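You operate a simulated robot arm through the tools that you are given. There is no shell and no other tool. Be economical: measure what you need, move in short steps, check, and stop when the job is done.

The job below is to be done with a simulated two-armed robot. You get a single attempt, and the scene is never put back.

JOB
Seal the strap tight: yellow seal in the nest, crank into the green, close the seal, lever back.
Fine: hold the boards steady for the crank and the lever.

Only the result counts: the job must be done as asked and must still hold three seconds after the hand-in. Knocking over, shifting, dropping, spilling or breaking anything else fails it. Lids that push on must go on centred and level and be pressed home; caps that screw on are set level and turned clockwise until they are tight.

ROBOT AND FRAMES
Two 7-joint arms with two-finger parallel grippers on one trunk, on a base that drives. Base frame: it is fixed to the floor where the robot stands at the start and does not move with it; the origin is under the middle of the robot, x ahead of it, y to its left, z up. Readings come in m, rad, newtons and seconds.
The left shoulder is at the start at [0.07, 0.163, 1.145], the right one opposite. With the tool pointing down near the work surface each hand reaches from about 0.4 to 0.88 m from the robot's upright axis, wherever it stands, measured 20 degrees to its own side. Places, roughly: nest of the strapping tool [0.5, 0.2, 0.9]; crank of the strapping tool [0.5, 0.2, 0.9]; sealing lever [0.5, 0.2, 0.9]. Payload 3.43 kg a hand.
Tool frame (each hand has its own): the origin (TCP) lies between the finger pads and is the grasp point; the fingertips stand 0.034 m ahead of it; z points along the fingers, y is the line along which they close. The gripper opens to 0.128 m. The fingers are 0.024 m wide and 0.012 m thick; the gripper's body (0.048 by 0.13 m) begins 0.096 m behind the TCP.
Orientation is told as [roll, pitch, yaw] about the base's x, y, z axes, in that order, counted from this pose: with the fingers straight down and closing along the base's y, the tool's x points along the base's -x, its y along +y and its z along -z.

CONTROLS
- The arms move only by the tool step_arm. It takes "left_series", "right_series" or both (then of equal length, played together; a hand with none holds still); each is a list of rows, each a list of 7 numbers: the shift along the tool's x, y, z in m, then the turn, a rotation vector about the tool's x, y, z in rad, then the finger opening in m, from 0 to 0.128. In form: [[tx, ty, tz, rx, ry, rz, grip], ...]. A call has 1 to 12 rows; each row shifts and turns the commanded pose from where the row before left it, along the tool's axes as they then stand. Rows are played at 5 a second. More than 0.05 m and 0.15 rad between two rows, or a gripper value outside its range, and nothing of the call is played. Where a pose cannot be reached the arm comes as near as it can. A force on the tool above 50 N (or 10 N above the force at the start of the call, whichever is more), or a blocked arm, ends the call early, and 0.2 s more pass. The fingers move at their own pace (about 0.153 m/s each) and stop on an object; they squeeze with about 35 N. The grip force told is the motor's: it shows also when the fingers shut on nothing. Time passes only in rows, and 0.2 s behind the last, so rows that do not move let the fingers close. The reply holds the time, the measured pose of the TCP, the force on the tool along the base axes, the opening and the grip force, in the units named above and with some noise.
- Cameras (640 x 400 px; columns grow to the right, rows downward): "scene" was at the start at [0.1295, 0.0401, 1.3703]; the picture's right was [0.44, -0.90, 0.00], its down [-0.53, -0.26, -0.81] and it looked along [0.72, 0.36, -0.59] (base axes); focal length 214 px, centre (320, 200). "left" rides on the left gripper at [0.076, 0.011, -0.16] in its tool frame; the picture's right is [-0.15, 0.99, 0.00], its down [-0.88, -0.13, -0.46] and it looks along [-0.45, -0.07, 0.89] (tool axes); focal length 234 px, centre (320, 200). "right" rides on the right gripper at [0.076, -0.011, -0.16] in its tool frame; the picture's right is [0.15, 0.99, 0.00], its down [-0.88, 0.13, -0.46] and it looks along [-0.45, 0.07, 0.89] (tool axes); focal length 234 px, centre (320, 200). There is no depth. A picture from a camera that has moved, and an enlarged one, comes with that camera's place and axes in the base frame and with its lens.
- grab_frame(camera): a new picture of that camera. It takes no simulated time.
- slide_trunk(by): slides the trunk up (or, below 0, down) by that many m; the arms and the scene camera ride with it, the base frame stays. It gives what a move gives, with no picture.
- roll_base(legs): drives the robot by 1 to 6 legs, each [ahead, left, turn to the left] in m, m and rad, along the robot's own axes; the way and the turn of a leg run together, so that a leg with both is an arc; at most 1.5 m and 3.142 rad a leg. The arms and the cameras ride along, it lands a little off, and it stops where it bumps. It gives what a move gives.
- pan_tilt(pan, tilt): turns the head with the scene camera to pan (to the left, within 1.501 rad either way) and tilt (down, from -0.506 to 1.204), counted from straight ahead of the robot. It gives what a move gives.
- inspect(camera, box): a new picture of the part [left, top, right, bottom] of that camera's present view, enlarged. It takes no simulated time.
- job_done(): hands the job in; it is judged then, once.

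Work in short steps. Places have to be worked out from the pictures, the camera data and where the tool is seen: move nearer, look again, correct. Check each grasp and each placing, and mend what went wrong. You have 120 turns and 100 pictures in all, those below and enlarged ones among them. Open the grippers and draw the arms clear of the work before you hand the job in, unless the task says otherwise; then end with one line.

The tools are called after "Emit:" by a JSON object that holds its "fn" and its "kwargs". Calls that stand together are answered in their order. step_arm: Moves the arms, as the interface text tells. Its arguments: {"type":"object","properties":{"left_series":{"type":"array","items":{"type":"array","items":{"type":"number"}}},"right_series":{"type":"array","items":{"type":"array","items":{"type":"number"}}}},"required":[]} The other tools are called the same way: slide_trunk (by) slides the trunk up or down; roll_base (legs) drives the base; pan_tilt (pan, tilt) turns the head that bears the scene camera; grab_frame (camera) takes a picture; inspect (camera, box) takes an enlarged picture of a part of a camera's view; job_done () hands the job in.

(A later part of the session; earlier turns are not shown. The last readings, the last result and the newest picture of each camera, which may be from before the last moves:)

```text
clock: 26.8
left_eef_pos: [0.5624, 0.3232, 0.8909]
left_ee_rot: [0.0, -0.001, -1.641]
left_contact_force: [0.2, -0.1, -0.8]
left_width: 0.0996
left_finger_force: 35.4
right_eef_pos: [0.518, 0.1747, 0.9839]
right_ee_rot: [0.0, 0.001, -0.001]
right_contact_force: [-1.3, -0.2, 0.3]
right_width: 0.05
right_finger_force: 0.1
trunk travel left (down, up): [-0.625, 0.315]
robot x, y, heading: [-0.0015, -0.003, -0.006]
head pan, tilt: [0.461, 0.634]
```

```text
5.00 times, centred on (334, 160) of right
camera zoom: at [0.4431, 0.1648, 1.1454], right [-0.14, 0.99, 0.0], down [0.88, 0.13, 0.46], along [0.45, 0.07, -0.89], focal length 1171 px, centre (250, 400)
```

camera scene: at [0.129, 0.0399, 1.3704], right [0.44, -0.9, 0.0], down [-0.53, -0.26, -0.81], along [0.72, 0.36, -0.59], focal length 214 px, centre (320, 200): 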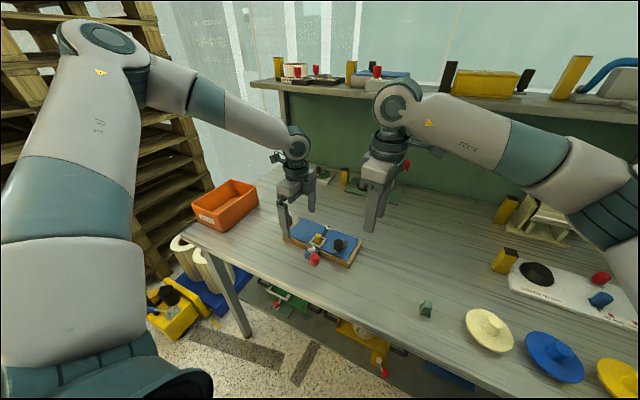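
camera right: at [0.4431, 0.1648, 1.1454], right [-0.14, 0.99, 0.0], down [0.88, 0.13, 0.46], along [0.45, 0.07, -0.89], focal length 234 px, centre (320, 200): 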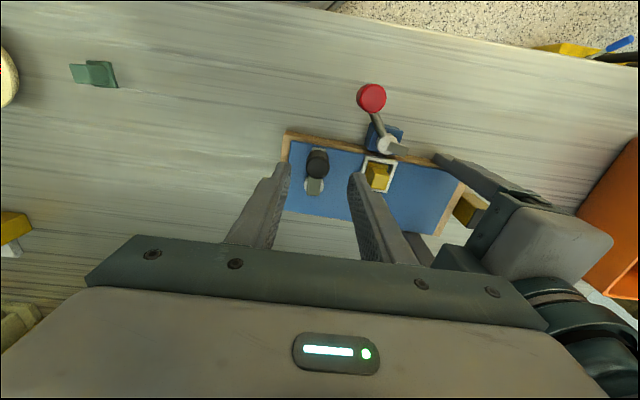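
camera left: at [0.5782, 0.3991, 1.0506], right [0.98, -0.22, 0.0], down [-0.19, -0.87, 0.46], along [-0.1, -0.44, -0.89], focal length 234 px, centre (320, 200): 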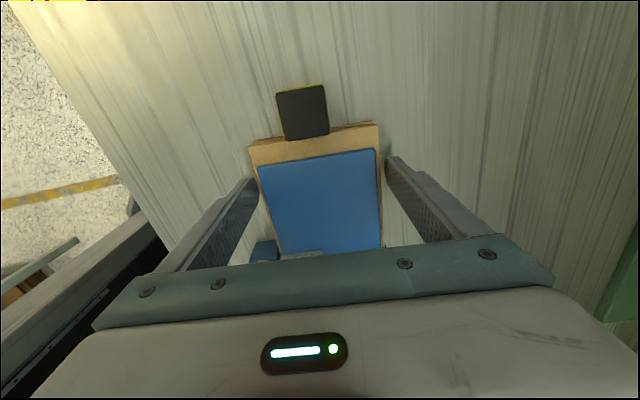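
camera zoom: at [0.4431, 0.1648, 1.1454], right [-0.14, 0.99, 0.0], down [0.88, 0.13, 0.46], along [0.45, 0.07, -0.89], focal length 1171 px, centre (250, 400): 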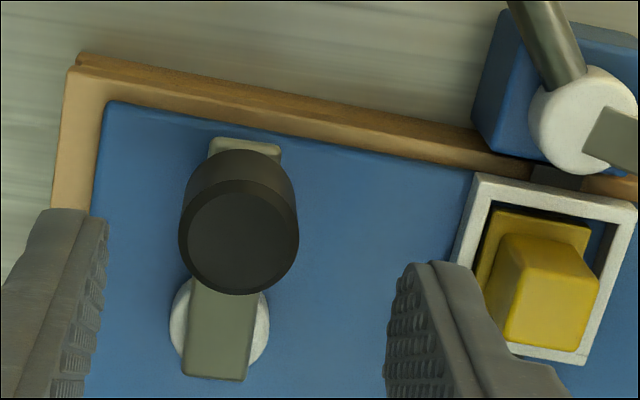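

Knob ≈(0.519,0.1747), hub ≈(0.555,0.1747). Lower, grip, and push 5 mm in +y, reading the force.

Emit:
{"fn": "step_arm", "kwargs": {"right_series": [[0, 0, 0.022, 0, 0, 0, 0.05], [0, 0, 0.022, 0, 0, 0, 0.05], [0, 0, 0, 0, 0, 0, 0.025], [0, 0, 0, 0, 0, 0, 0.01], [0, 0, 0, 0, 0, 0, 0.01], [0, 0.0025, 0, 0, 0, 0, 0.01], [0, 0.0025, 0, 0, 0, 0, 0.01], [0, 0, 0, 0, 0, 0, 0.01]]}}

Emit:
{"fn": "inspect", "kwargs": {"camera": "right", "box": [250, 120, 378, 200]}}

```text
clock: 28.6
left_eef_pos: [0.5623, 0.3256, 0.8911]
left_ee_rot: [0.0, 0.006, -1.636]
left_contact_force: [12.2, 32.9, -0.5]
left_width: 0.0997
left_finger_force: 35.3
right_eef_pos: [0.5179, 0.1794, 0.9417]
right_ee_rot: [-0.003, 0.001, -0.002]
right_contact_force: [-13.4, -34.3, 7.1]
right_width: 0.0227
right_finger_force: 35.0
trunk travel left (down, up): [-0.625, 0.315]
robot x, y, heading: [0.0003, -0.004, 0.004]
head pan, tilt: [0.461, 0.634]
```

```text
5.00 times, centred on (314, 160) of right
camera zoom: at [0.4426, 0.1686, 1.1017], right [-0.14, 0.99, 0.0], down [0.88, 0.13, 0.45], along [0.45, 0.06, -0.89], focal length 1171 px, centre (350, 400)
```

zoom: 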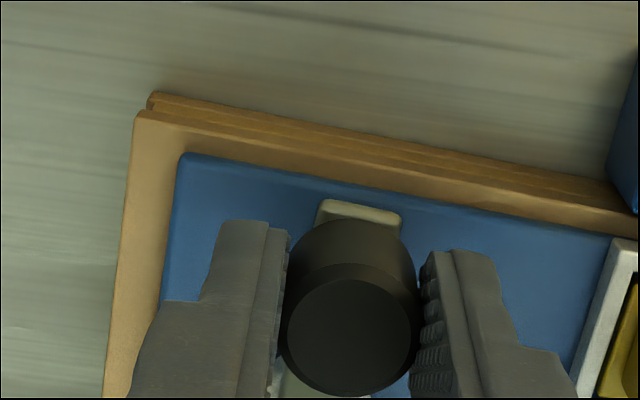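

34 N against a hard stop: the crank is blocked that way. I reverse back to start and try counter-clockwise (−y).

Emit:
{"fn": "step_arm", "kwargs": {"right_series": [[0, -0.0025, 0, 0, 0, 0, 0.01], [0, -0.0025, 0, 0, 0, 0, 0.01], [0, -0.0025, 0, 0, 0, 0, 0.01], [0, -0.0025, 0, 0, 0, 0, 0.01], [0, 0, 0, 0, 0, 0, 0.01]]}}

Emit:
{"fn": "inspect", "kwargs": {"camera": "right", "box": [250, 120, 378, 200]}}

```text
clock: 29.8
left_eef_pos: [0.5613, 0.3213, 0.8928]
left_ee_rot: [0.001, -0.005, -1.641]
left_contact_force: [9.1, -15.8, 1.6]
left_width: 0.0999
left_finger_force: 34.9
right_eef_pos: [0.5188, 0.1724, 0.9405]
right_ee_rot: [0.006, 0.0, 0.0]
right_contact_force: [-9.6, 15.9, -1.3]
right_width: 0.023
right_finger_force: 34.9
trunk travel left (down, up): [-0.625, 0.315]
robot x, y, heading: [0.0028, -0.0006, 0.0]
head pan, tilt: [0.461, 0.634]
```

```text
5.00 times, centred on (314, 160) of right
camera zoom: at [0.4428, 0.1607, 1.1011], right [-0.15, 0.99, 0.01], down [0.88, 0.13, 0.46], along [0.45, 0.07, -0.89], focal length 1171 px, centre (350, 400)
```

zoom: 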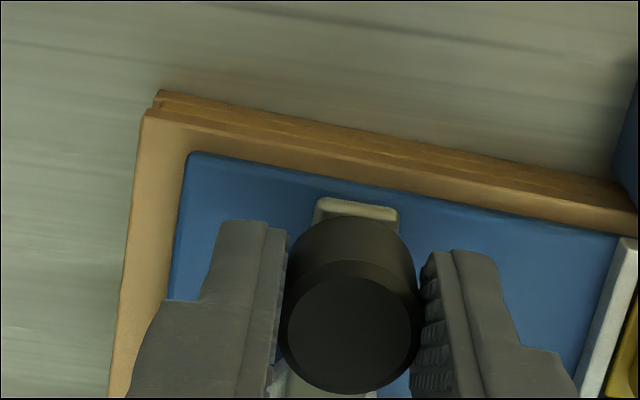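

Lower resistance (16 N) this way and the knob moved relative to the boards. I continue counter-clockwise along the arc, turning the hand with it.

Emit:
{"fn": "step_arm", "kwargs": {"right_series": [[-0.0008, -0.0025, 0, 0, 0, -0.1, 0.01], [-0.0008, -0.0025, 0, 0, 0, -0.1, 0.01], [-0.0009, -0.0028, 0, 0, 0, -0.1, 0.01], [0, 0, 0, 0, 0, -0.05, 0.01]]}}

Emit:
{"fn": "grab_frame", "kwargs": {"camera": "right"}}

Emit:
{"fn": "inspect", "kwargs": {"camera": "scene", "box": [290, 190, 386, 250]}}

```text
clock: 30.8
left_eef_pos: [0.5623, 0.3243, 0.8909]
left_ee_rot: [0.002, 0.0, -1.639]
left_contact_force: [12.6, 1.2, 1.0]
left_width: 0.0998
left_finger_force: 35.0
right_eef_pos: [0.5217, 0.1619, 0.941]
right_ee_rot: [-0.002, -0.001, 0.348]
right_contact_force: [-12.5, -4.3, 2.1]
right_width: 0.0229
right_finger_force: 35.2
trunk travel left (down, up): [-0.625, 0.315]
robot x, y, heading: [0.0006, -0.0016, -0.004]
head pan, tilt: [0.461, 0.634]
```

```text
58 pictures are left
camera right: at [0.455, 0.126, 1.1011], right [-0.48, 0.88, 0.0], down [0.78, 0.42, 0.46], along [0.4, 0.22, -0.89], focal length 234 px, centre (320, 200)
```

right: 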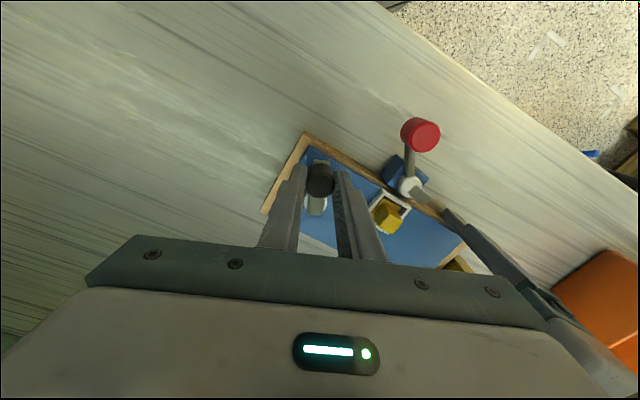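

```text
6.67 times, centred on (338, 220) of scene
camera zoom: at [0.1293, 0.0398, 1.3704], right [0.44, -0.9, 0.0], down [-0.53, -0.26, -0.81], along [0.72, 0.36, -0.59], focal length 1430 px, centre (200, 67)
```

zoom: 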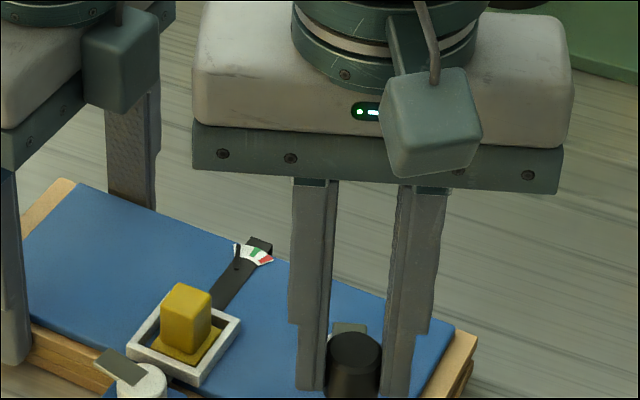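

Crank follows counter-clockwise and the gauge is in view. I keep cranking with the hand turning along (radius ≈0.037), 45° more.

Emit:
{"fn": "step_arm", "kwargs": {"right_series": [[0.0012, -0.0048, 0, 0, 0, -0.13, 0.01], [0.0002, -0.0048, 0, 0, 0, -0.13, 0.01], [-0.0003, -0.0048, 0, 0, 0, -0.13, 0.01], [-0.0003, -0.0048, 0, 0, 0, -0.13, 0.01], [-0.0003, -0.0048, 0, 0, 0, -0.13, 0.01], [-0.0003, -0.0048, 0, 0, 0, -0.13, 0.01]]}}

Emit:
{"fn": "inspect", "kwargs": {"camera": "scene", "box": [290, 190, 386, 250]}}

```text
clock: 32.2
left_eef_pos: [0.5621, 0.3239, 0.8908]
left_ee_rot: [0.0, 0.0, -1.639]
left_contact_force: [-1.3, 2.9, 6.9]
left_width: 0.0998
left_finger_force: 34.9
right_eef_pos: [0.538, 0.142, 0.9413]
right_ee_rot: [-0.002, -0.001, 1.132]
right_contact_force: [1.8, 1.2, 0.4]
right_width: 0.0228
right_finger_force: 35.4
trunk travel left (down, up): [-0.625, 0.315]
robot x, y, heading: [-0.0003, -0.0007, -0.002]
head pan, tilt: [0.461, 0.634]
```

```text
6.67 times, centred on (338, 220) of scene
camera zoom: at [0.129, 0.0402, 1.3704], right [0.44, -0.9, 0.0], down [-0.53, -0.26, -0.81], along [0.72, 0.36, -0.59], focal length 1430 px, centre (200, 67)
```

zoom: 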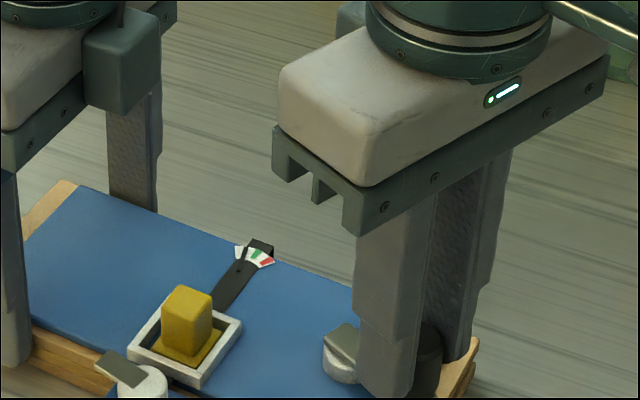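

The crank follows with little force. I zoom in on the gauge to see how far the needle moved.

Emit:
{"fn": "inspect", "kwargs": {"camera": "scene", "box": [316, 220, 340, 235]}}

```text
16.00 times, centred on (328, 228) of scene
camera zoom: at [0.129, 0.0402, 1.3704], right [0.44, -0.9, 0.0], down [-0.53, -0.26, -0.81], along [0.72, 0.36, -0.59], focal length 3432 px, centre (192, -240)
```

zoom: 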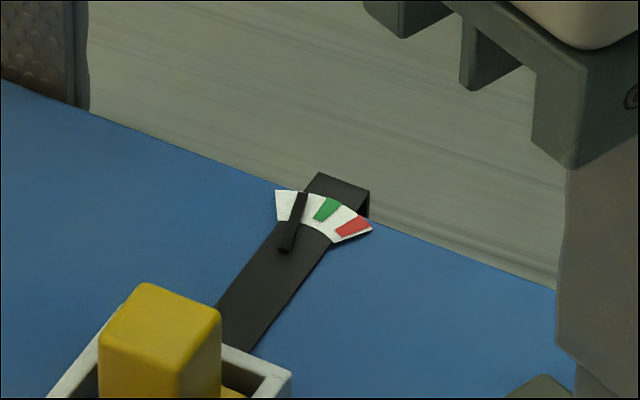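

Needle is midway in the first white zone after ~65°; green is about as far again. I crank another ~22° and look.

Emit:
{"fn": "step_arm", "kwargs": {"right_series": [[-0.0003, -0.0048, 0, 0, 0, -0.1, 0.01], [-0.0004, -0.0048, 0, 0, 0, -0.1, 0.01], [-0.0008, -0.0047, 0, 0, 0, 0, 0.01]]}}

Emit:
{"fn": "inspect", "kwargs": {"camera": "scene", "box": [316, 220, 340, 235]}}

```text
clock: 33.0
left_eef_pos: [0.5606, 0.3231, 0.8914]
left_ee_rot: [0.001, -0.002, -1.64]
left_contact_force: [10.8, 1.5, 0.4]
left_width: 0.0998
left_finger_force: 35.3
right_eef_pos: [0.5508, 0.1378, 0.9401]
right_ee_rot: [0.001, 0.001, 1.333]
right_contact_force: [-12.1, -2.0, 0.3]
right_width: 0.0225
right_finger_force: 35.2
trunk travel left (down, up): [-0.625, 0.315]
robot x, y, heading: [-0.0007, -0.0025, -0.002]
head pan, tilt: [0.461, 0.634]
```

```text
16.00 times, centred on (328, 228) of scene
camera zoom: at [0.1295, 0.0398, 1.3702], right [0.44, -0.9, 0.0], down [-0.53, -0.26, -0.81], along [0.72, 0.36, -0.59], focal length 3432 px, centre (192, -240)
```

zoom: 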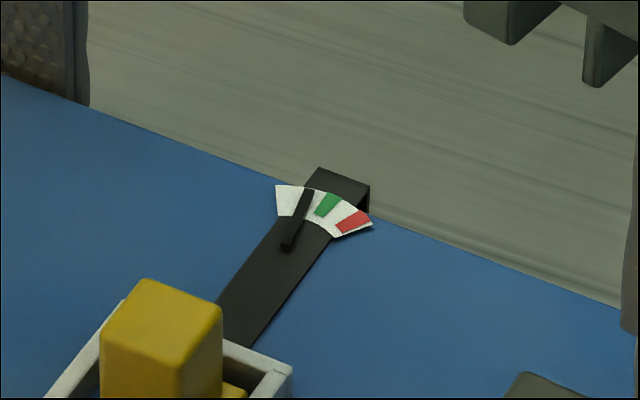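

Needle moves ~7 px per 22°; green needs ~17 px more. Continue ~22° without turning the wrist further.

Emit:
{"fn": "step_arm", "kwargs": {"right_series": [[-0.0012, -0.0046, 0, 0, 0, 0, 0.01], [-0.0016, -0.0045, 0, 0, 0, 0, 0.01], [-0.002, -0.0044, 0, 0, 0, 0, 0.01]]}}

Emit:
{"fn": "inspect", "kwargs": {"camera": "scene", "box": [316, 220, 340, 235]}}

```text
clock: 33.8
left_eef_pos: [0.5615, 0.3245, 0.8907]
left_ee_rot: [-0.001, 0.0, -1.641]
left_contact_force: [16.7, 8.9, -0.2]
left_width: 0.1006
left_finger_force: 34.9
right_eef_pos: [0.5664, 0.1388, 0.9416]
right_ee_rot: [-0.001, 0.001, 1.328]
right_contact_force: [-16.8, -8.4, 0.3]
right_width: 0.0228
right_finger_force: 34.6
trunk travel left (down, up): [-0.625, 0.315]
robot x, y, heading: [-0.0042, -0.002, 0.001]
head pan, tilt: [0.461, 0.634]
```

```text
16.00 times, centred on (328, 228) of scene
camera zoom: at [0.1298, 0.0404, 1.3703], right [0.44, -0.9, 0.0], down [-0.53, -0.26, -0.81], along [0.72, 0.36, -0.59], focal length 3432 px, centre (192, -240)
```

zoom: 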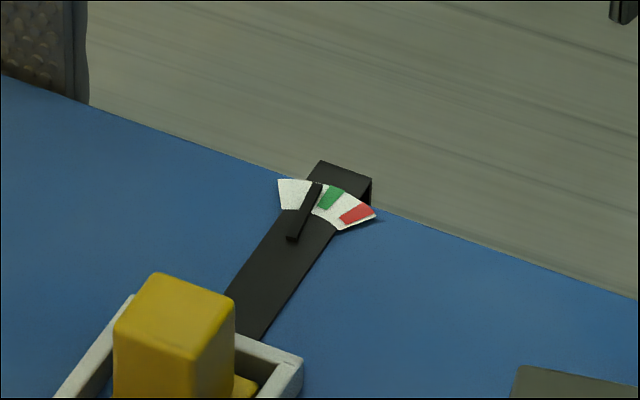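

Needle is just left of green. I go another ~16°, easing the outward pull.

Emit:
{"fn": "step_arm", "kwargs": {"right_series": [[-0.003, -0.004, 0, 0, 0, -0.04, 0.01], [-0.0035, -0.0035, 0, 0, 0, -0.04, 0.01]]}}

Emit:
{"fn": "inspect", "kwargs": {"camera": "scene", "box": [316, 220, 340, 235]}}

```text
clock: 34.4
left_eef_pos: [0.5606, 0.3239, 0.8914]
left_ee_rot: [-0.001, -0.001, -1.64]
left_contact_force: [13.0, 12.7, 2.3]
left_width: 0.1005
left_finger_force: 34.9
right_eef_pos: [0.5654, 0.1397, 0.9403]
right_ee_rot: [0.0, 0.0, 1.328]
right_contact_force: [-12.8, -12.4, -0.3]
right_width: 0.0226
right_finger_force: 35.8
right hand out of reach, approached as far as the arm can: row 1, 2
trunk travel left (down, up): [-0.625, 0.315]
robot x, y, heading: [-0.0018, 0.0021, 0.001]
head pan, tilt: [0.461, 0.634]
```

```text
16.00 times, centred on (328, 228) of scene
camera zoom: at [0.1298, 0.0403, 1.3703], right [0.44, -0.9, 0.0], down [-0.53, -0.26, -0.81], along [0.72, 0.36, -0.59], focal length 3432 px, centre (192, -240)
```

zoom: 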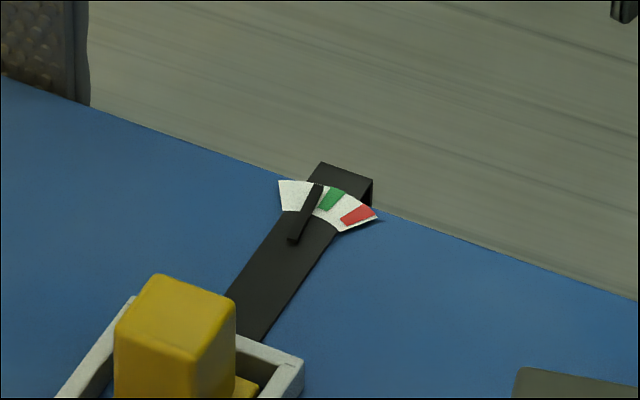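

The wrist limit blocked that. I release, lift, and turn the hand back to about yaw −1.1 to regrip with square pads.

Emit:
{"fn": "step_arm", "kwargs": {"right_series": [[0, 0, 0, 0, 0, 0, 0.03], [0, 0, 0, 0, 0, 0, 0.045], [0, 0, -0.045, 0, 0, 0, 0.05], [0, 0, -0.01, 0, 0, 0.143, 0.05], [0, 0, 0, 0, 0, 0.143, 0.05], [0, 0, 0, 0, 0, 0.143, 0.05], [0, 0, 0, 0, 0, 0.143, 0.05], [0, 0, 0, 0, 0, 0.143, 0.05], [0, 0, 0, 0, 0, 0.143, 0.05], [0, 0, 0, 0, 0, 0.143, 0.05], [0, 0, 0, 0, 0, 0.143, 0.05], [0, 0, 0, 0, 0, 0.143, 0.05]]}}

Emit:
{"fn": "inspect", "kwargs": {"camera": "scene", "box": [290, 190, 386, 250]}}

```text
clock: 37.0
left_eef_pos: [0.5619, 0.3245, 0.8906]
left_ee_rot: [0.0, 0.001, -1.641]
left_contact_force: [-0.1, 0.1, 0.4]
left_width: 0.1004
left_finger_force: 35.0
right_eef_pos: [0.5657, 0.1405, 0.9966]
right_ee_rot: [0.002, -0.001, 0.039]
right_contact_force: [1.3, -0.1, 0.2]
right_width: 0.0501
right_finger_force: 0.2
trunk travel left (down, up): [-0.625, 0.315]
robot x, y, heading: [-0.0027, 0.0004, -0.001]
head pan, tilt: [0.461, 0.634]
```

```text
6.67 times, centred on (338, 220) of scene
camera zoom: at [0.1297, 0.0403, 1.3703], right [0.44, -0.9, 0.0], down [-0.53, -0.26, -0.81], along [0.72, 0.36, -0.59], focal length 1430 px, centre (200, 67)
```

zoom: 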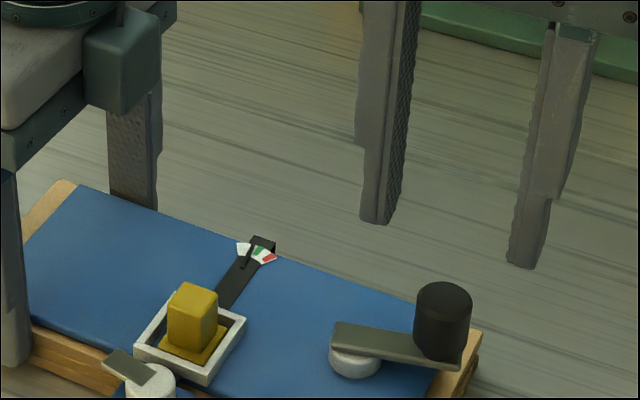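

The ratchet holds (needle still just before green). I turn the rest of the way and look from the right camera.

Emit:
{"fn": "step_arm", "kwargs": {"right_series": [[0, 0, 0, 0, 0, 0.143, 0.05], [0, 0, 0, 0, 0, 0.143, 0.05], [0, 0, 0, 0, 0, 0.143, 0.05], [0, 0, 0, 0, 0, 0.143, 0.05], [0, 0, 0, 0, 0, 0.143, 0.05], [0, 0, 0, 0, 0, 0.143, 0.05], [0, 0, 0, 0, 0, 0.143, 0.05], [0, 0, 0, 0, 0, 0.14, 0.05], [0, 0, 0, 0, 0, 0, 0.05]]}}

Emit:
{"fn": "grab_frame", "kwargs": {"camera": "right"}}

Emit:
{"fn": "inspect", "kwargs": {"camera": "scene", "box": [270, 150, 398, 250]}}

```text
clock: 39.0
left_eef_pos: [0.5618, 0.3241, 0.8907]
left_ee_rot: [-0.001, 0.001, -1.641]
left_contact_force: [1.1, -0.4, -0.1]
left_width: 0.1005
left_finger_force: 35.3
right_eef_pos: [0.5661, 0.1392, 0.9964]
right_ee_rot: [0.001, -0.001, -1.1]
right_contact_force: [0.0, -0.4, 0.2]
right_width: 0.05
right_finger_force: 0.0
trunk travel left (down, up): [-0.625, 0.315]
robot x, y, heading: [-0.0018, 0.0016, -0.003]
head pan, tilt: [0.461, 0.634]
```

```text
50 pictures are left
camera right: at [0.5229, 0.2023, 1.1563], right [0.82, 0.58, 0.0], down [0.52, -0.73, 0.46], along [0.26, -0.37, -0.89], focal length 234 px, centre (320, 200)
```

right: 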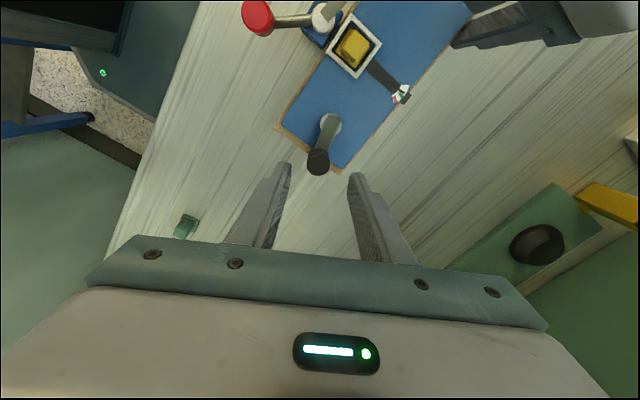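

```text
4.00 times, centred on (334, 200) of scene
camera zoom: at [0.1298, 0.0402, 1.3703], right [0.44, -0.9, 0.0], down [-0.53, -0.26, -0.81], along [0.72, 0.36, -0.59], focal length 858 px, centre (264, 200)
```

zoom: 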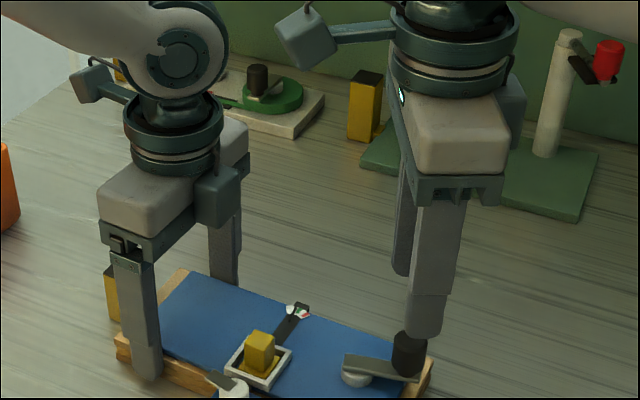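

Knob is under the hand, and the gauge stays visible. Lower and grip.

Emit:
{"fn": "step_arm", "kwargs": {"right_series": [[0, 0, 0.02, 0, 0, 0, 0.05], [0, 0, 0.02, 0, 0, 0, 0.05], [0, 0, 0.016, 0, 0, 0, 0.05], [0, 0, 0, 0, 0, 0, 0.035], [0, 0, 0, 0, 0, 0, 0.01], [0, 0, 0, 0, 0, 0, 0.01]]}}

Emit:
{"fn": "inspect", "kwargs": {"camera": "right", "box": [256, 50, 432, 160]}}

```text
clock: 40.4
left_eef_pos: [0.5627, 0.3243, 0.8918]
left_ee_rot: [-0.001, 0.0, -1.639]
left_contact_force: [4.6, 5.5, -0.1]
left_width: 0.1005
left_finger_force: 35.0
right_eef_pos: [0.5668, 0.1395, 0.9401]
right_ee_rot: [0.0, 0.001, -1.097]
right_contact_force: [-4.5, -5.7, 0.3]
right_width: 0.0226
right_finger_force: 34.8
trunk travel left (down, up): [-0.625, 0.315]
robot x, y, heading: [-0.0069, 0.0011, -0.002]
head pan, tilt: [0.461, 0.634]
```

```text
3.64 times, centred on (344, 105) of right
camera zoom: at [0.5225, 0.202, 1.1003], right [0.81, 0.58, 0.0], down [0.52, -0.72, 0.46], along [0.26, -0.37, -0.89], focal length 852 px, centre (233, 546)
```

zoom: 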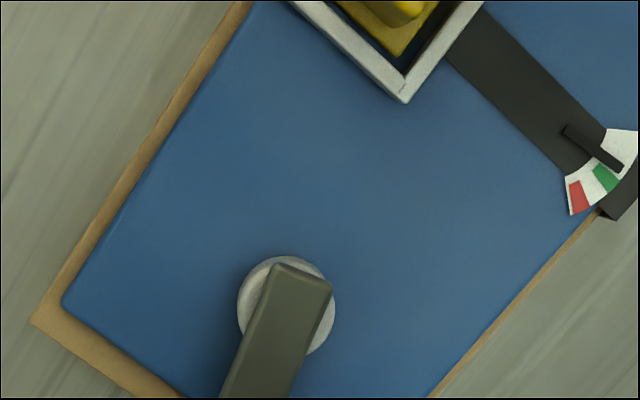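

Clear view: needle at ~36°, green centre ~52°. I crank ~22° more and check.

Emit:
{"fn": "step_arm", "kwargs": {"right_series": [[-0.0006, 0.0048, 0, 0, 0, 0, 0.01], [0.0003, 0.0048, 0, 0, 0, -0.13, 0.01], [0.0003, 0.0048, 0, 0, 0, -0.13, 0.01], [0, 0, 0, 0, 0, 0, 0.01]]}}

Emit:
{"fn": "grab_frame", "kwargs": {"camera": "right"}}

Emit:
{"fn": "inspect", "kwargs": {"camera": "scene", "box": [316, 220, 340, 235]}}

```text
clock: 41.4
left_eef_pos: [0.5618, 0.3244, 0.8915]
left_ee_rot: [-0.002, 0.001, -1.642]
left_contact_force: [4.0, 21.0, 3.3]
left_width: 0.1008
left_finger_force: 35.2
right_eef_pos: [0.5797, 0.1461, 0.9405]
right_ee_rot: [-0.001, 0.0, -0.838]
right_contact_force: [-2.5, -18.3, 0.1]
right_width: 0.0229
right_finger_force: 35.2
trunk travel left (down, up): [-0.625, 0.315]
robot x, y, heading: [-0.0018, -0.0004, -0.001]
head pan, tilt: [0.461, 0.634]
```

```text
47 pictures are left
camera right: at [0.5216, 0.1954, 1.1003], right [0.64, 0.77, 0.0], down [0.68, -0.57, 0.46], along [0.35, -0.29, -0.89], focal length 234 px, centre (320, 200)
```

right: 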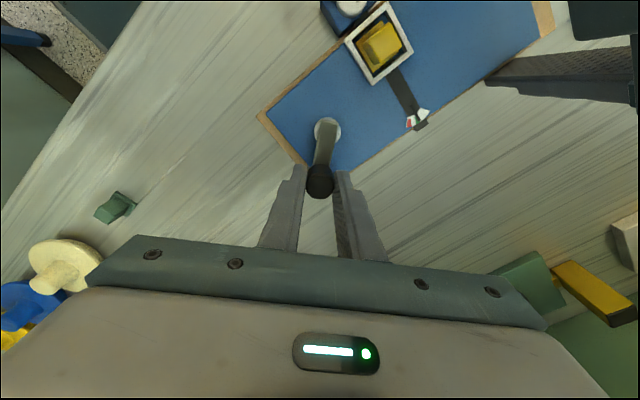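

```text
16.00 times, centred on (328, 228) of scene
camera zoom: at [0.1296, 0.0402, 1.3703], right [0.44, -0.9, 0.0], down [-0.53, -0.26, -0.81], along [0.72, 0.36, -0.59], focal length 3432 px, centre (192, -240)
```

zoom: 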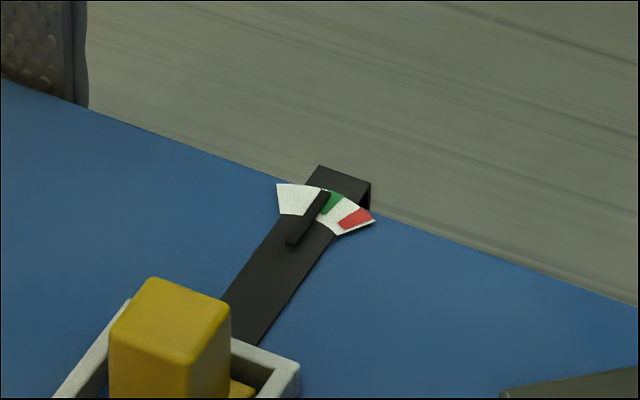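

Needle has entered the green's left part. About 14° more to centre it.

Emit:
{"fn": "step_arm", "kwargs": {"right_series": [[-0.0006, 0.0048, 0, 0, 0, -0.13, 0.01], [-0.0002, 0.0048, 0, 0, 0, -0.13, 0.01], [0, 0, 0, 0, 0, 0, 0.01]]}}

Emit:
{"fn": "inspect", "kwargs": {"camera": "right", "box": [340, 80, 484, 170]}}

Emit:
{"fn": "inspect", "kwargs": {"camera": "scene", "box": [316, 220, 340, 235]}}

```text
clock: 42.2
left_eef_pos: [0.5612, 0.3235, 0.8921]
left_ee_rot: [-0.001, 0.0, -1.64]
left_contact_force: [0.0, 15.8, 5.2]
left_width: 0.1007
left_finger_force: 35.3
right_eef_pos: [0.587, 0.1535, 0.9406]
right_ee_rot: [0.003, 0.001, -0.574]
right_contact_force: [-0.6, -15.0, -1.2]
right_width: 0.0227
right_finger_force: 34.8
trunk travel left (down, up): [-0.625, 0.315]
robot x, y, heading: [0.0015, 0.0007, -0.001]
head pan, tilt: [0.461, 0.634]
```

```text
4.44 times, centred on (412, 125) of right
camera zoom: at [0.5177, 0.1852, 1.1008], right [0.42, 0.91, 0.0], down [0.81, -0.37, 0.46], along [0.41, -0.19, -0.89], focal length 1041 px, centre (-89, 533)
```

zoom: 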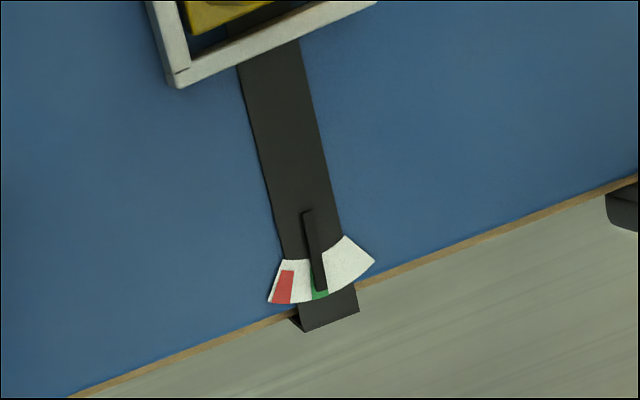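

```text
16.00 times, centred on (328, 228) of scene
camera zoom: at [0.1294, 0.0402, 1.3703], right [0.44, -0.9, 0.0], down [-0.53, -0.26, -0.81], along [0.72, 0.36, -0.59], focal length 3432 px, centre (192, -240)
```

zoom: 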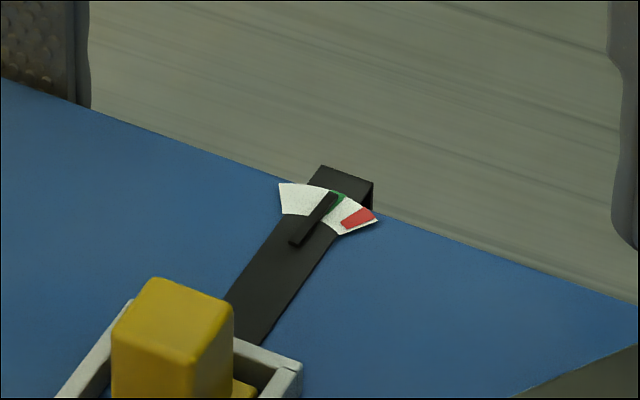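

Needle is in green, slightly short of the centre. One small nudge (~5°), then release and check it holds.

Emit:
{"fn": "step_arm", "kwargs": {"right_series": [[-0.0003, 0.003, 0, 0, 0, -0.08, 0.01], [0, 0, 0, 0, 0, 0, 0.01], [0, 0, 0, 0, 0, 0, 0.03], [0, 0, 0, 0, 0, 0, 0.045], [0, 0, -0.04, 0, 0, 0, 0.045], [0, 0, -0.03, 0, 0, 0, 0.045]]}}

Emit:
{"fn": "inspect", "kwargs": {"camera": "scene", "box": [316, 220, 340, 235]}}

Emit:
{"fn": "grab_frame", "kwargs": {"camera": "right"}}

```text
clock: 43.6
left_eef_pos: [0.5616, 0.3239, 0.8905]
left_ee_rot: [0.0, 0.0, -1.64]
left_contact_force: [-1.2, 0.0, -0.4]
left_width: 0.1005
left_finger_force: 35.2
right_eef_pos: [0.5888, 0.1551, 1.0105]
right_ee_rot: [0.0, -0.001, -0.497]
right_contact_force: [-0.6, -0.5, 0.3]
right_width: 0.0453
right_finger_force: 0.1
trunk travel left (down, up): [-0.625, 0.315]
robot x, y, heading: [-0.001, 0.0011, -0.003]
head pan, tilt: [0.461, 0.634]
```

```text
16.00 times, centred on (328, 228) of scene
camera zoom: at [0.1293, 0.0401, 1.3703], right [0.44, -0.9, 0.0], down [-0.53, -0.26, -0.81], along [0.72, 0.36, -0.59], focal length 3432 px, centre (192, -240)
```

zoom: 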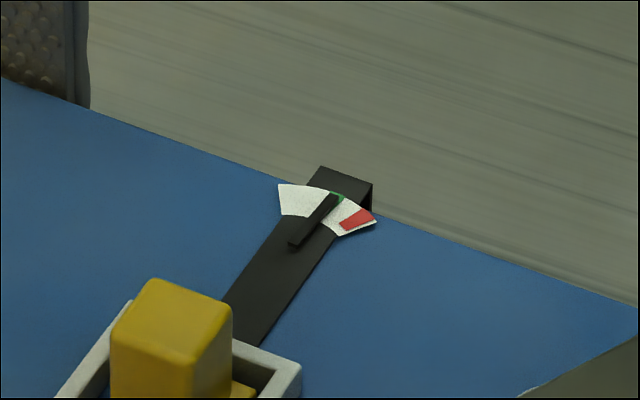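

```text
42 pictures are left
camera right: at [0.5171, 0.1818, 1.1704], right [0.34, 0.94, 0.0], down [0.84, -0.31, 0.46], along [0.43, -0.16, -0.89], focal length 234 px, centre (320, 200)
```

right: 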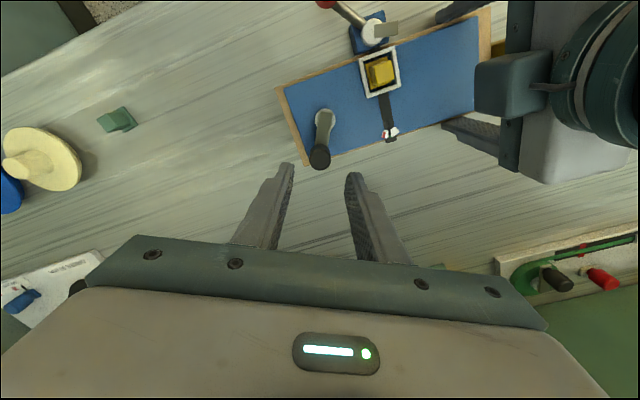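

Released; needle seems in green. One closer check from the other angle.

Emit:
{"fn": "inspect", "kwargs": {"camera": "right", "box": [366, 110, 414, 150]}}

```text
10.00 times, centred on (390, 130) of right
camera zoom: at [0.5171, 0.1818, 1.1704], right [0.34, 0.94, 0.0], down [0.84, -0.31, 0.46], along [0.43, -0.16, -0.89], focal length 2342 px, centre (-380, 900)
```

zoom: 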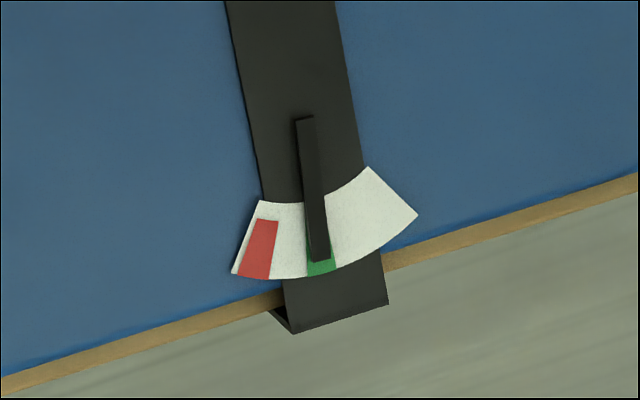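

Needle is centred in green and holds. Now the lever: I turn the right hand to yaw ≈0.66 (square to the lever's swing) and carry it above the red knob.

Emit:
{"fn": "step_arm", "kwargs": {"right_series": [[0, 0, -0.02, 0, 0, -0.145, 0.05], [0, 0, 0, 0, 0, -0.145, 0.05], [0, 0, 0, 0, 0, -0.145, 0.05], [0, 0, 0, 0, 0, -0.145, 0.05], [0, 0, 0, 0, 0, -0.145, 0.05], [0, 0, 0, 0, 0, -0.145, 0.05], [0, 0, 0, 0, 0, -0.145, 0.05], [0, 0, 0, 0, 0, -0.145, 0.05], [0.0189, 0.0331, 0, 0, 0, 0, 0.055], [0.0189, 0.0331, 0, 0, 0, 0, 0.055], [0.0189, 0.0331, 0, 0, 0, 0, 0.055], [0.0189, 0.033, 0, 0, 0, 0, 0.055]]}}

Emit:
{"fn": "grab_frame", "kwargs": {"camera": "right"}}

Emit:
{"fn": "inspect", "kwargs": {"camera": "scene", "box": [260, 180, 400, 280]}}

```text
clock: 46.2
left_eef_pos: [0.5607, 0.3237, 0.8914]
left_ee_rot: [-0.001, 0.0, -1.64]
left_contact_force: [0.4, 0.1, -0.5]
left_width: 0.1001
left_finger_force: 35.0
right_eef_pos: [0.4454, 0.2136, 1.0303]
right_ee_rot: [0.0, 0.0, 0.662]
right_contact_force: [-0.5, 0.6, -0.5]
right_width: 0.055
right_finger_force: 0.1
trunk travel left (down, up): [-0.625, 0.315]
robot x, y, heading: [0.0013, -0.0, -0.002]
head pan, tilt: [0.461, 0.634]
```

```text
40 pictures are left
camera right: at [0.3931, 0.1585, 1.1907], right [-0.72, 0.69, 0.0], down [0.61, 0.64, 0.46], along [0.32, 0.33, -0.89], focal length 234 px, centre (320, 200)
```

right: 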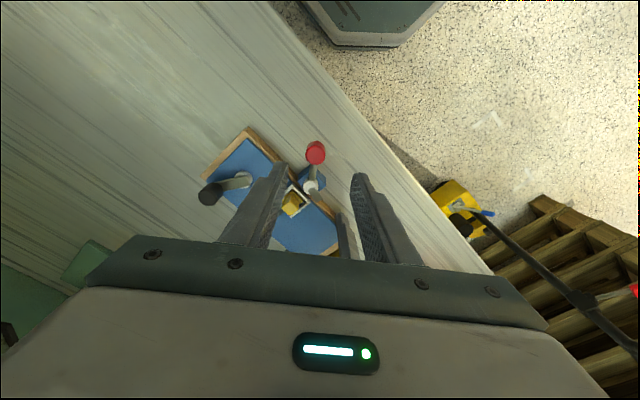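

```text
4.00 times, centred on (330, 230) of scene
camera zoom: at [0.129, 0.0411, 1.3703], right [0.44, -0.9, 0.0], down [-0.53, -0.26, -0.81], along [0.72, 0.36, -0.59], focal length 858 px, centre (280, 80)
```

zoom: 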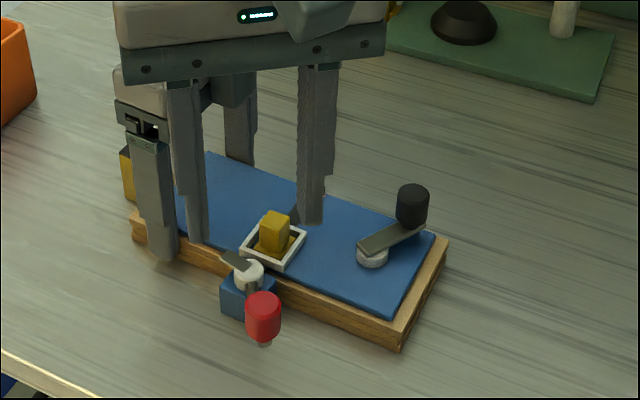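

I zoom on the red knob for its exact place and tilt.

Emit:
{"fn": "inspect", "kwargs": {"camera": "right", "box": [264, 120, 376, 200]}}

```text
5.00 times, centred on (320, 160) of right
camera zoom: at [0.3931, 0.1585, 1.1907], right [-0.72, 0.69, 0.0], down [0.61, 0.64, 0.46], along [0.32, 0.33, -0.89], focal length 1171 px, centre (320, 400)
```

zoom: 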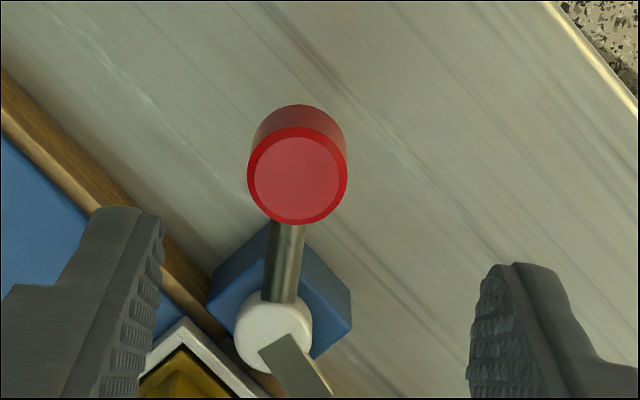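

Red knob top ≈(0.4515,0.212,0.925), lever pivot ≈(0.494,0.245), radius 0.054. Lower around it and grip.

Emit:
{"fn": "step_arm", "kwargs": {"right_series": [[-0.0038, -0.005, 0.02, 0, 0, 0, 0.055], [0, 0, 0.03, 0, 0, 0, 0.055], [0, 0, 0.025, 0, 0, 0, 0.055], [0, 0, 0.017, 0, 0, 0, 0.055], [0, 0, 0, 0, 0, 0, 0.035], [0, 0, 0, 0, 0, 0, 0.01], [0, 0, 0, 0, 0, 0, 0.01]]}}

Emit:
{"fn": "grab_frame", "kwargs": {"camera": "right"}}

```text
clock: 47.8
left_eef_pos: [0.5616, 0.3227, 0.8911]
left_ee_rot: [0.002, 0.002, -1.642]
left_contact_force: [1.4, -2.8, 0.3]
left_width: 0.1001
left_finger_force: 35.3
right_eef_pos: [0.4542, 0.2126, 0.9376]
right_ee_rot: [0.001, 0.0, 0.665]
right_contact_force: [-2.2, 2.8, 0.2]
right_width: 0.0224
right_finger_force: 35.3
trunk travel left (down, up): [-0.625, 0.315]
robot x, y, heading: [-0.0037, 0.0014, -0.002]
head pan, tilt: [0.461, 0.634]
```

```text
37 pictures are left
camera right: at [0.4013, 0.1565, 1.098], right [-0.72, 0.69, 0.0], down [0.61, 0.64, 0.46], along [0.31, 0.33, -0.89], focal length 234 px, centre (320, 200)
```

right: 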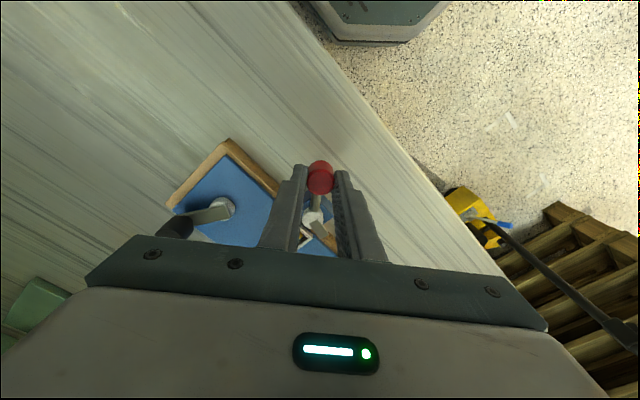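

Gripped. Trial: swing clockwise (seen from above) ~14°, which should bring the tongue toward the nest; check force.

Emit:
{"fn": "step_arm", "kwargs": {"right_series": [[-0.0004, 0.0064, 0, 0, 0, 0.12, 0.01], [-0.0004, 0.0064, 0, 0, 0, 0.12, 0.01]]}}

Emit:
{"fn": "inspect", "kwargs": {"camera": "right", "box": [260, 150, 400, 250]}}

```text
clock: 48.4
left_eef_pos: [0.5619, 0.3242, 0.8917]
left_ee_rot: [0.001, 0.002, -1.64]
left_contact_force: [1.2, -2.5, -0.1]
left_width: 0.1004
left_finger_force: 34.8
right_eef_pos: [0.447, 0.2236, 0.9372]
right_ee_rot: [0.001, -0.001, 0.421]
right_contact_force: [-1.5, 3.6, 0.2]
right_width: 0.0222
right_finger_force: 35.0
trunk travel left (down, up): [-0.625, 0.315]
robot x, y, heading: [-0.004, 0.002, 0.003]
head pan, tilt: [0.461, 0.634]
```

```text
4.00 times, centred on (330, 200) of right
camera zoom: at [0.3831, 0.1819, 1.0982], right [-0.54, 0.84, 0.0], down [0.75, 0.48, 0.46], along [0.38, 0.25, -0.89], focal length 937 px, centre (280, 200)
```

zoom: 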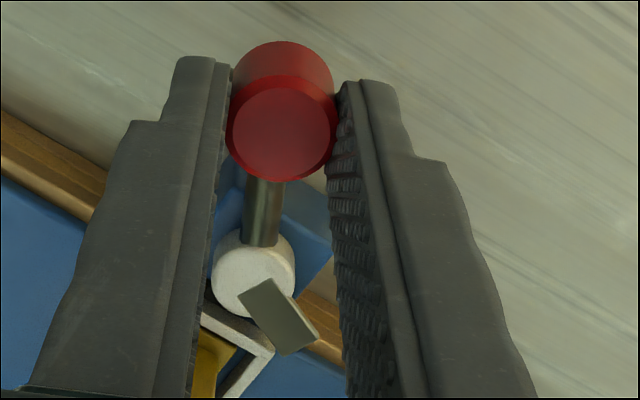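

The lever swings freely and the tongue turns toward the nest. I continue along the arc ~40° with less wrist turn to stay clear of the left gripper.

Emit:
{"fn": "step_arm", "kwargs": {"right_series": [[0.0005, 0.0074, 0, 0, 0, 0.05, 0.01], [-0.0012, 0.0072, 0, 0, 0, 0.05, 0.01], [-0.0018, 0.0071, 0, 0, 0, 0.05, 0.01], [-0.0025, 0.0069, 0, 0, 0, 0.05, 0.01], [-0.0031, 0.0067, 0, 0, 0, 0.0, 0.01]]}}

Emit:
{"fn": "grab_frame", "kwargs": {"camera": "right"}}

Emit:
{"fn": "inspect", "kwargs": {"camera": "scene", "box": [240, 170, 400, 280]}}

```text
clock: 49.6
left_eef_pos: [0.5615, 0.3244, 0.8903]
left_ee_rot: [0.001, 0.002, -1.64]
left_contact_force: [3.9, 14.2, 1.4]
left_width: 0.0993
left_finger_force: 35.3
right_eef_pos: [0.4418, 0.2592, 0.9378]
right_ee_rot: [0.0, 0.001, 0.222]
right_contact_force: [-3.9, -13.0, 0.5]
right_width: 0.022
right_finger_force: 35.0
trunk travel left (down, up): [-0.625, 0.315]
robot x, y, heading: [0.0014, 0.0004, -0.005]
head pan, tilt: [0.461, 0.634]
```

```text
35 pictures are left
camera right: at [0.3722, 0.2305, 1.0986], right [-0.36, 0.93, 0.0], down [0.83, 0.32, 0.46], along [0.43, 0.16, -0.89], focal length 234 px, centre (320, 200)
```

right: 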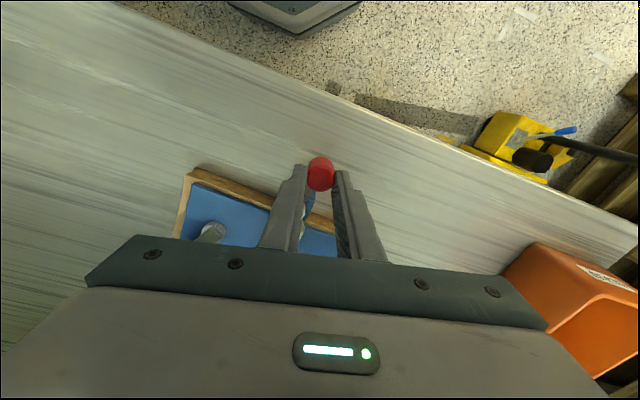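

```text
3.64 times, centred on (320, 225) of scene
camera zoom: at [0.1291, 0.0403, 1.3704], right [0.44, -0.9, 0.0], down [-0.53, -0.26, -0.81], along [0.72, 0.36, -0.59], focal length 780 px, centre (320, 109)
```

zoom: 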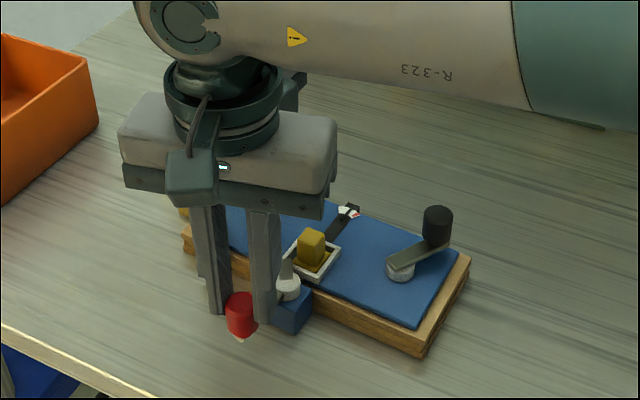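

Resistance 13 N now (crimping load begins). Continue ~24° further.

Emit:
{"fn": "step_arm", "kwargs": {"right_series": [[-0.0043, 0.0067, 0, 0, 0, 0.04, 0.01], [-0.0046, 0.0059, 0, 0, 0, 0.04, 0.01], [-0.0053, 0.0054, 0, 0, 0, 0, 0.01]]}}

Emit:
{"fn": "inspect", "kwargs": {"camera": "scene", "box": [240, 170, 400, 280]}}

```text
clock: 50.4
left_eef_pos: [0.5612, 0.3244, 0.8911]
left_ee_rot: [0.0, 0.0, -1.641]
left_contact_force: [2.3, 8.4, 3.1]
left_width: 0.0996
left_finger_force: 35.2
right_eef_pos: [0.4529, 0.2798, 0.9377]
right_ee_rot: [0.0, 0.002, 0.141]
right_contact_force: [-1.3, -6.5, -0.5]
right_width: 0.0226
right_finger_force: 34.5
trunk travel left (down, up): [-0.625, 0.315]
robot x, y, heading: [0.0002, 0.0002, -0.004]
head pan, tilt: [0.461, 0.634]
```

```text
3.64 times, centred on (320, 225) of scene
camera zoom: at [0.1294, 0.0405, 1.3703], right [0.44, -0.9, 0.0], down [-0.53, -0.26, -0.81], along [0.72, 0.36, -0.59], focal length 780 px, centre (320, 109)
```

zoom: 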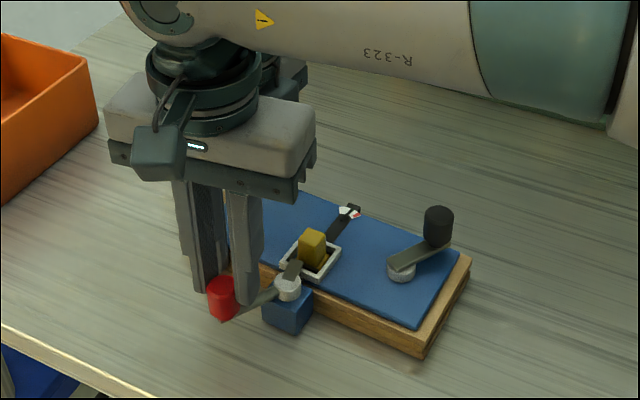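

Tongue is approaching the seal; continue in small steps and watch the force.

Emit:
{"fn": "step_arm", "kwargs": {"right_series": [[-0.0064, 0.0048, 0, 0, 0, 0, 0.01], [-0.0056, 0.0033, 0, 0, 0, 0, 0.01], [0, 0, 0, 0, 0, 0, 0.01]]}}

Emit:
{"fn": "inspect", "kwargs": {"camera": "scene", "box": [270, 200, 350, 260]}}

```text
clock: 51.2
left_eef_pos: [0.562, 0.3243, 0.8909]
left_ee_rot: [0.0, 0.001, -1.64]
left_contact_force: [10.7, 7.0, 0.4]
left_width: 0.0997
left_finger_force: 35.0
right_eef_pos: [0.4638, 0.2879, 0.9371]
right_ee_rot: [0.001, 0.002, 0.142]
right_contact_force: [-11.6, -7.1, 0.0]
right_width: 0.0219
right_finger_force: 35.1
trunk travel left (down, up): [-0.625, 0.315]
robot x, y, heading: [0.0026, -0.0002, 0.002]
head pan, tilt: [0.461, 0.634]
```

```text
6.67 times, centred on (310, 230) of scene
camera zoom: at [0.1297, 0.0402, 1.3702], right [0.44, -0.9, 0.0], down [-0.53, -0.26, -0.81], along [0.72, 0.36, -0.59], focal length 1430 px, centre (387, 0)
```

zoom: 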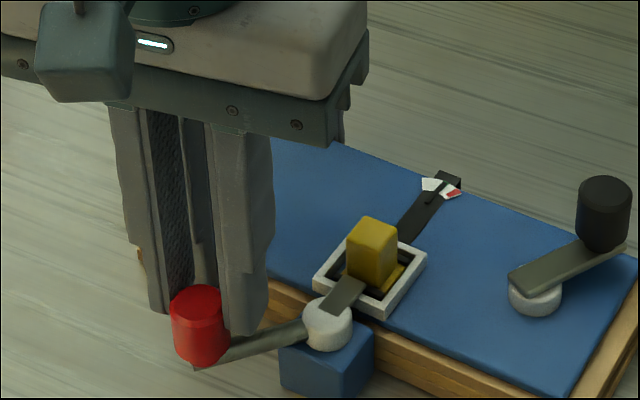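

13 N, no hard stop yet. One more ~7° step, with a slight wrist turn away from the left gripper.

Emit:
{"fn": "step_arm", "kwargs": {"right_series": [[-0.0054, 0.0028, 0, 0, 0, -0.08, 0.01], [0, 0, 0, 0, 0, 0, 0.01]]}}

Emit:
{"fn": "inspect", "kwargs": {"camera": "scene", "box": [270, 200, 350, 260]}}

```text
clock: 51.8
left_eef_pos: [0.5621, 0.3237, 0.8914]
left_ee_rot: [0.002, 0.0, -1.641]
left_contact_force: [25.9, 13.9, -3.5]
left_width: 0.0995
left_finger_force: 34.8
right_eef_pos: [0.4684, 0.2922, 0.9385]
right_ee_rot: [0.002, 0.003, 0.225]
right_contact_force: [-25.2, -14.4, 3.2]
right_width: 0.0218
right_finger_force: 35.0
trunk travel left (down, up): [-0.625, 0.315]
robot x, y, heading: [0.0008, 0.0005, -0.002]
head pan, tilt: [0.461, 0.634]
```

```text
6.67 times, centred on (310, 230) of scene
camera zoom: at [0.1298, 0.0401, 1.3703], right [0.44, -0.9, 0.0], down [-0.53, -0.26, -0.81], along [0.72, 0.36, -0.59], focal length 1430 px, centre (387, 0)
```

zoom: 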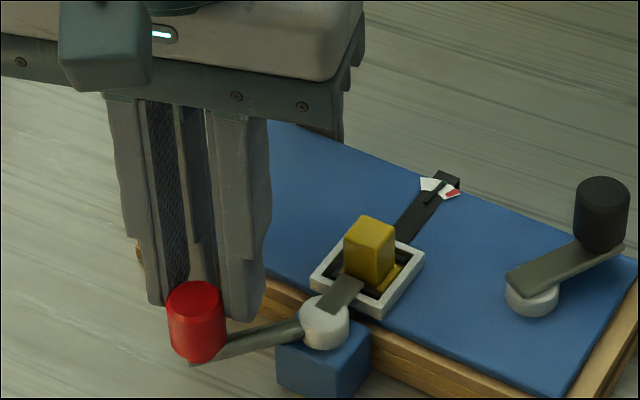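

Hard stop: 29 N and the knob no longer moves relative to the tool — lever fully closed after ~93°. Now I swing it back along the same arc.

Emit:
{"fn": "step_arm", "kwargs": {"right_series": [[0.0065, -0.0019, 0, 0, 0, 0, 0.01], [0.0067, -0.0033, 0, 0, 0, 0, 0.01], [0.0054, -0.0036, 0, 0, 0, 0, 0.01], [0.0056, -0.0049, 0, 0, 0, 0, 0.01], [0.0049, -0.0057, 0, 0, 0, 0, 0.01], [0.004, -0.0064, 0, 0, 0, 0, 0.01], [0.0032, -0.0068, 0, 0, 0, 0, 0.01], [0.0021, -0.0071, 0, 0, 0, 0, 0.01], [0.0012, -0.0073, 0, 0, 0, 0, 0.01]]}}

Emit:
{"fn": "inspect", "kwargs": {"camera": "scene", "box": [270, 200, 350, 260]}}

```text
clock: 53.8
left_eef_pos: [0.5609, 0.3218, 0.8903]
left_ee_rot: [0.001, 0.001, -1.64]
left_contact_force: [-15.6, -10.8, 0.2]
left_width: 0.0996
left_finger_force: 35.1
right_eef_pos: [0.4411, 0.2365, 0.9383]
right_ee_rot: [0.001, -0.003, 0.222]
right_contact_force: [15.3, 11.0, -0.2]
right_width: 0.0225
right_finger_force: 35.0
trunk travel left (down, up): [-0.625, 0.315]
robot x, y, heading: [-0.0005, -0.001, -0.002]
head pan, tilt: [0.461, 0.634]
```

```text
6.67 times, centred on (310, 230) of scene
camera zoom: at [0.1298, 0.04, 1.3702], right [0.44, -0.9, 0.0], down [-0.53, -0.26, -0.81], along [0.72, 0.36, -0.59], focal length 1430 px, centre (387, 0)
```

zoom: 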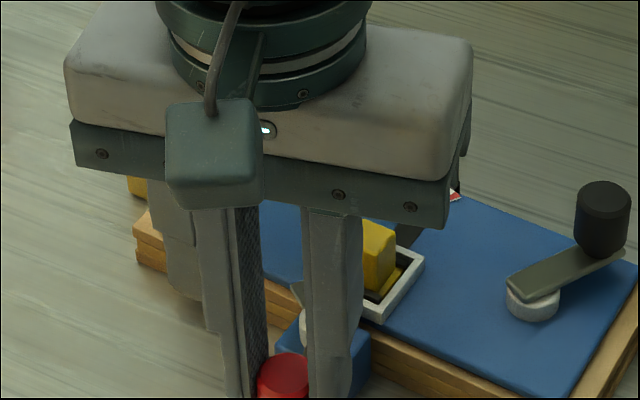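

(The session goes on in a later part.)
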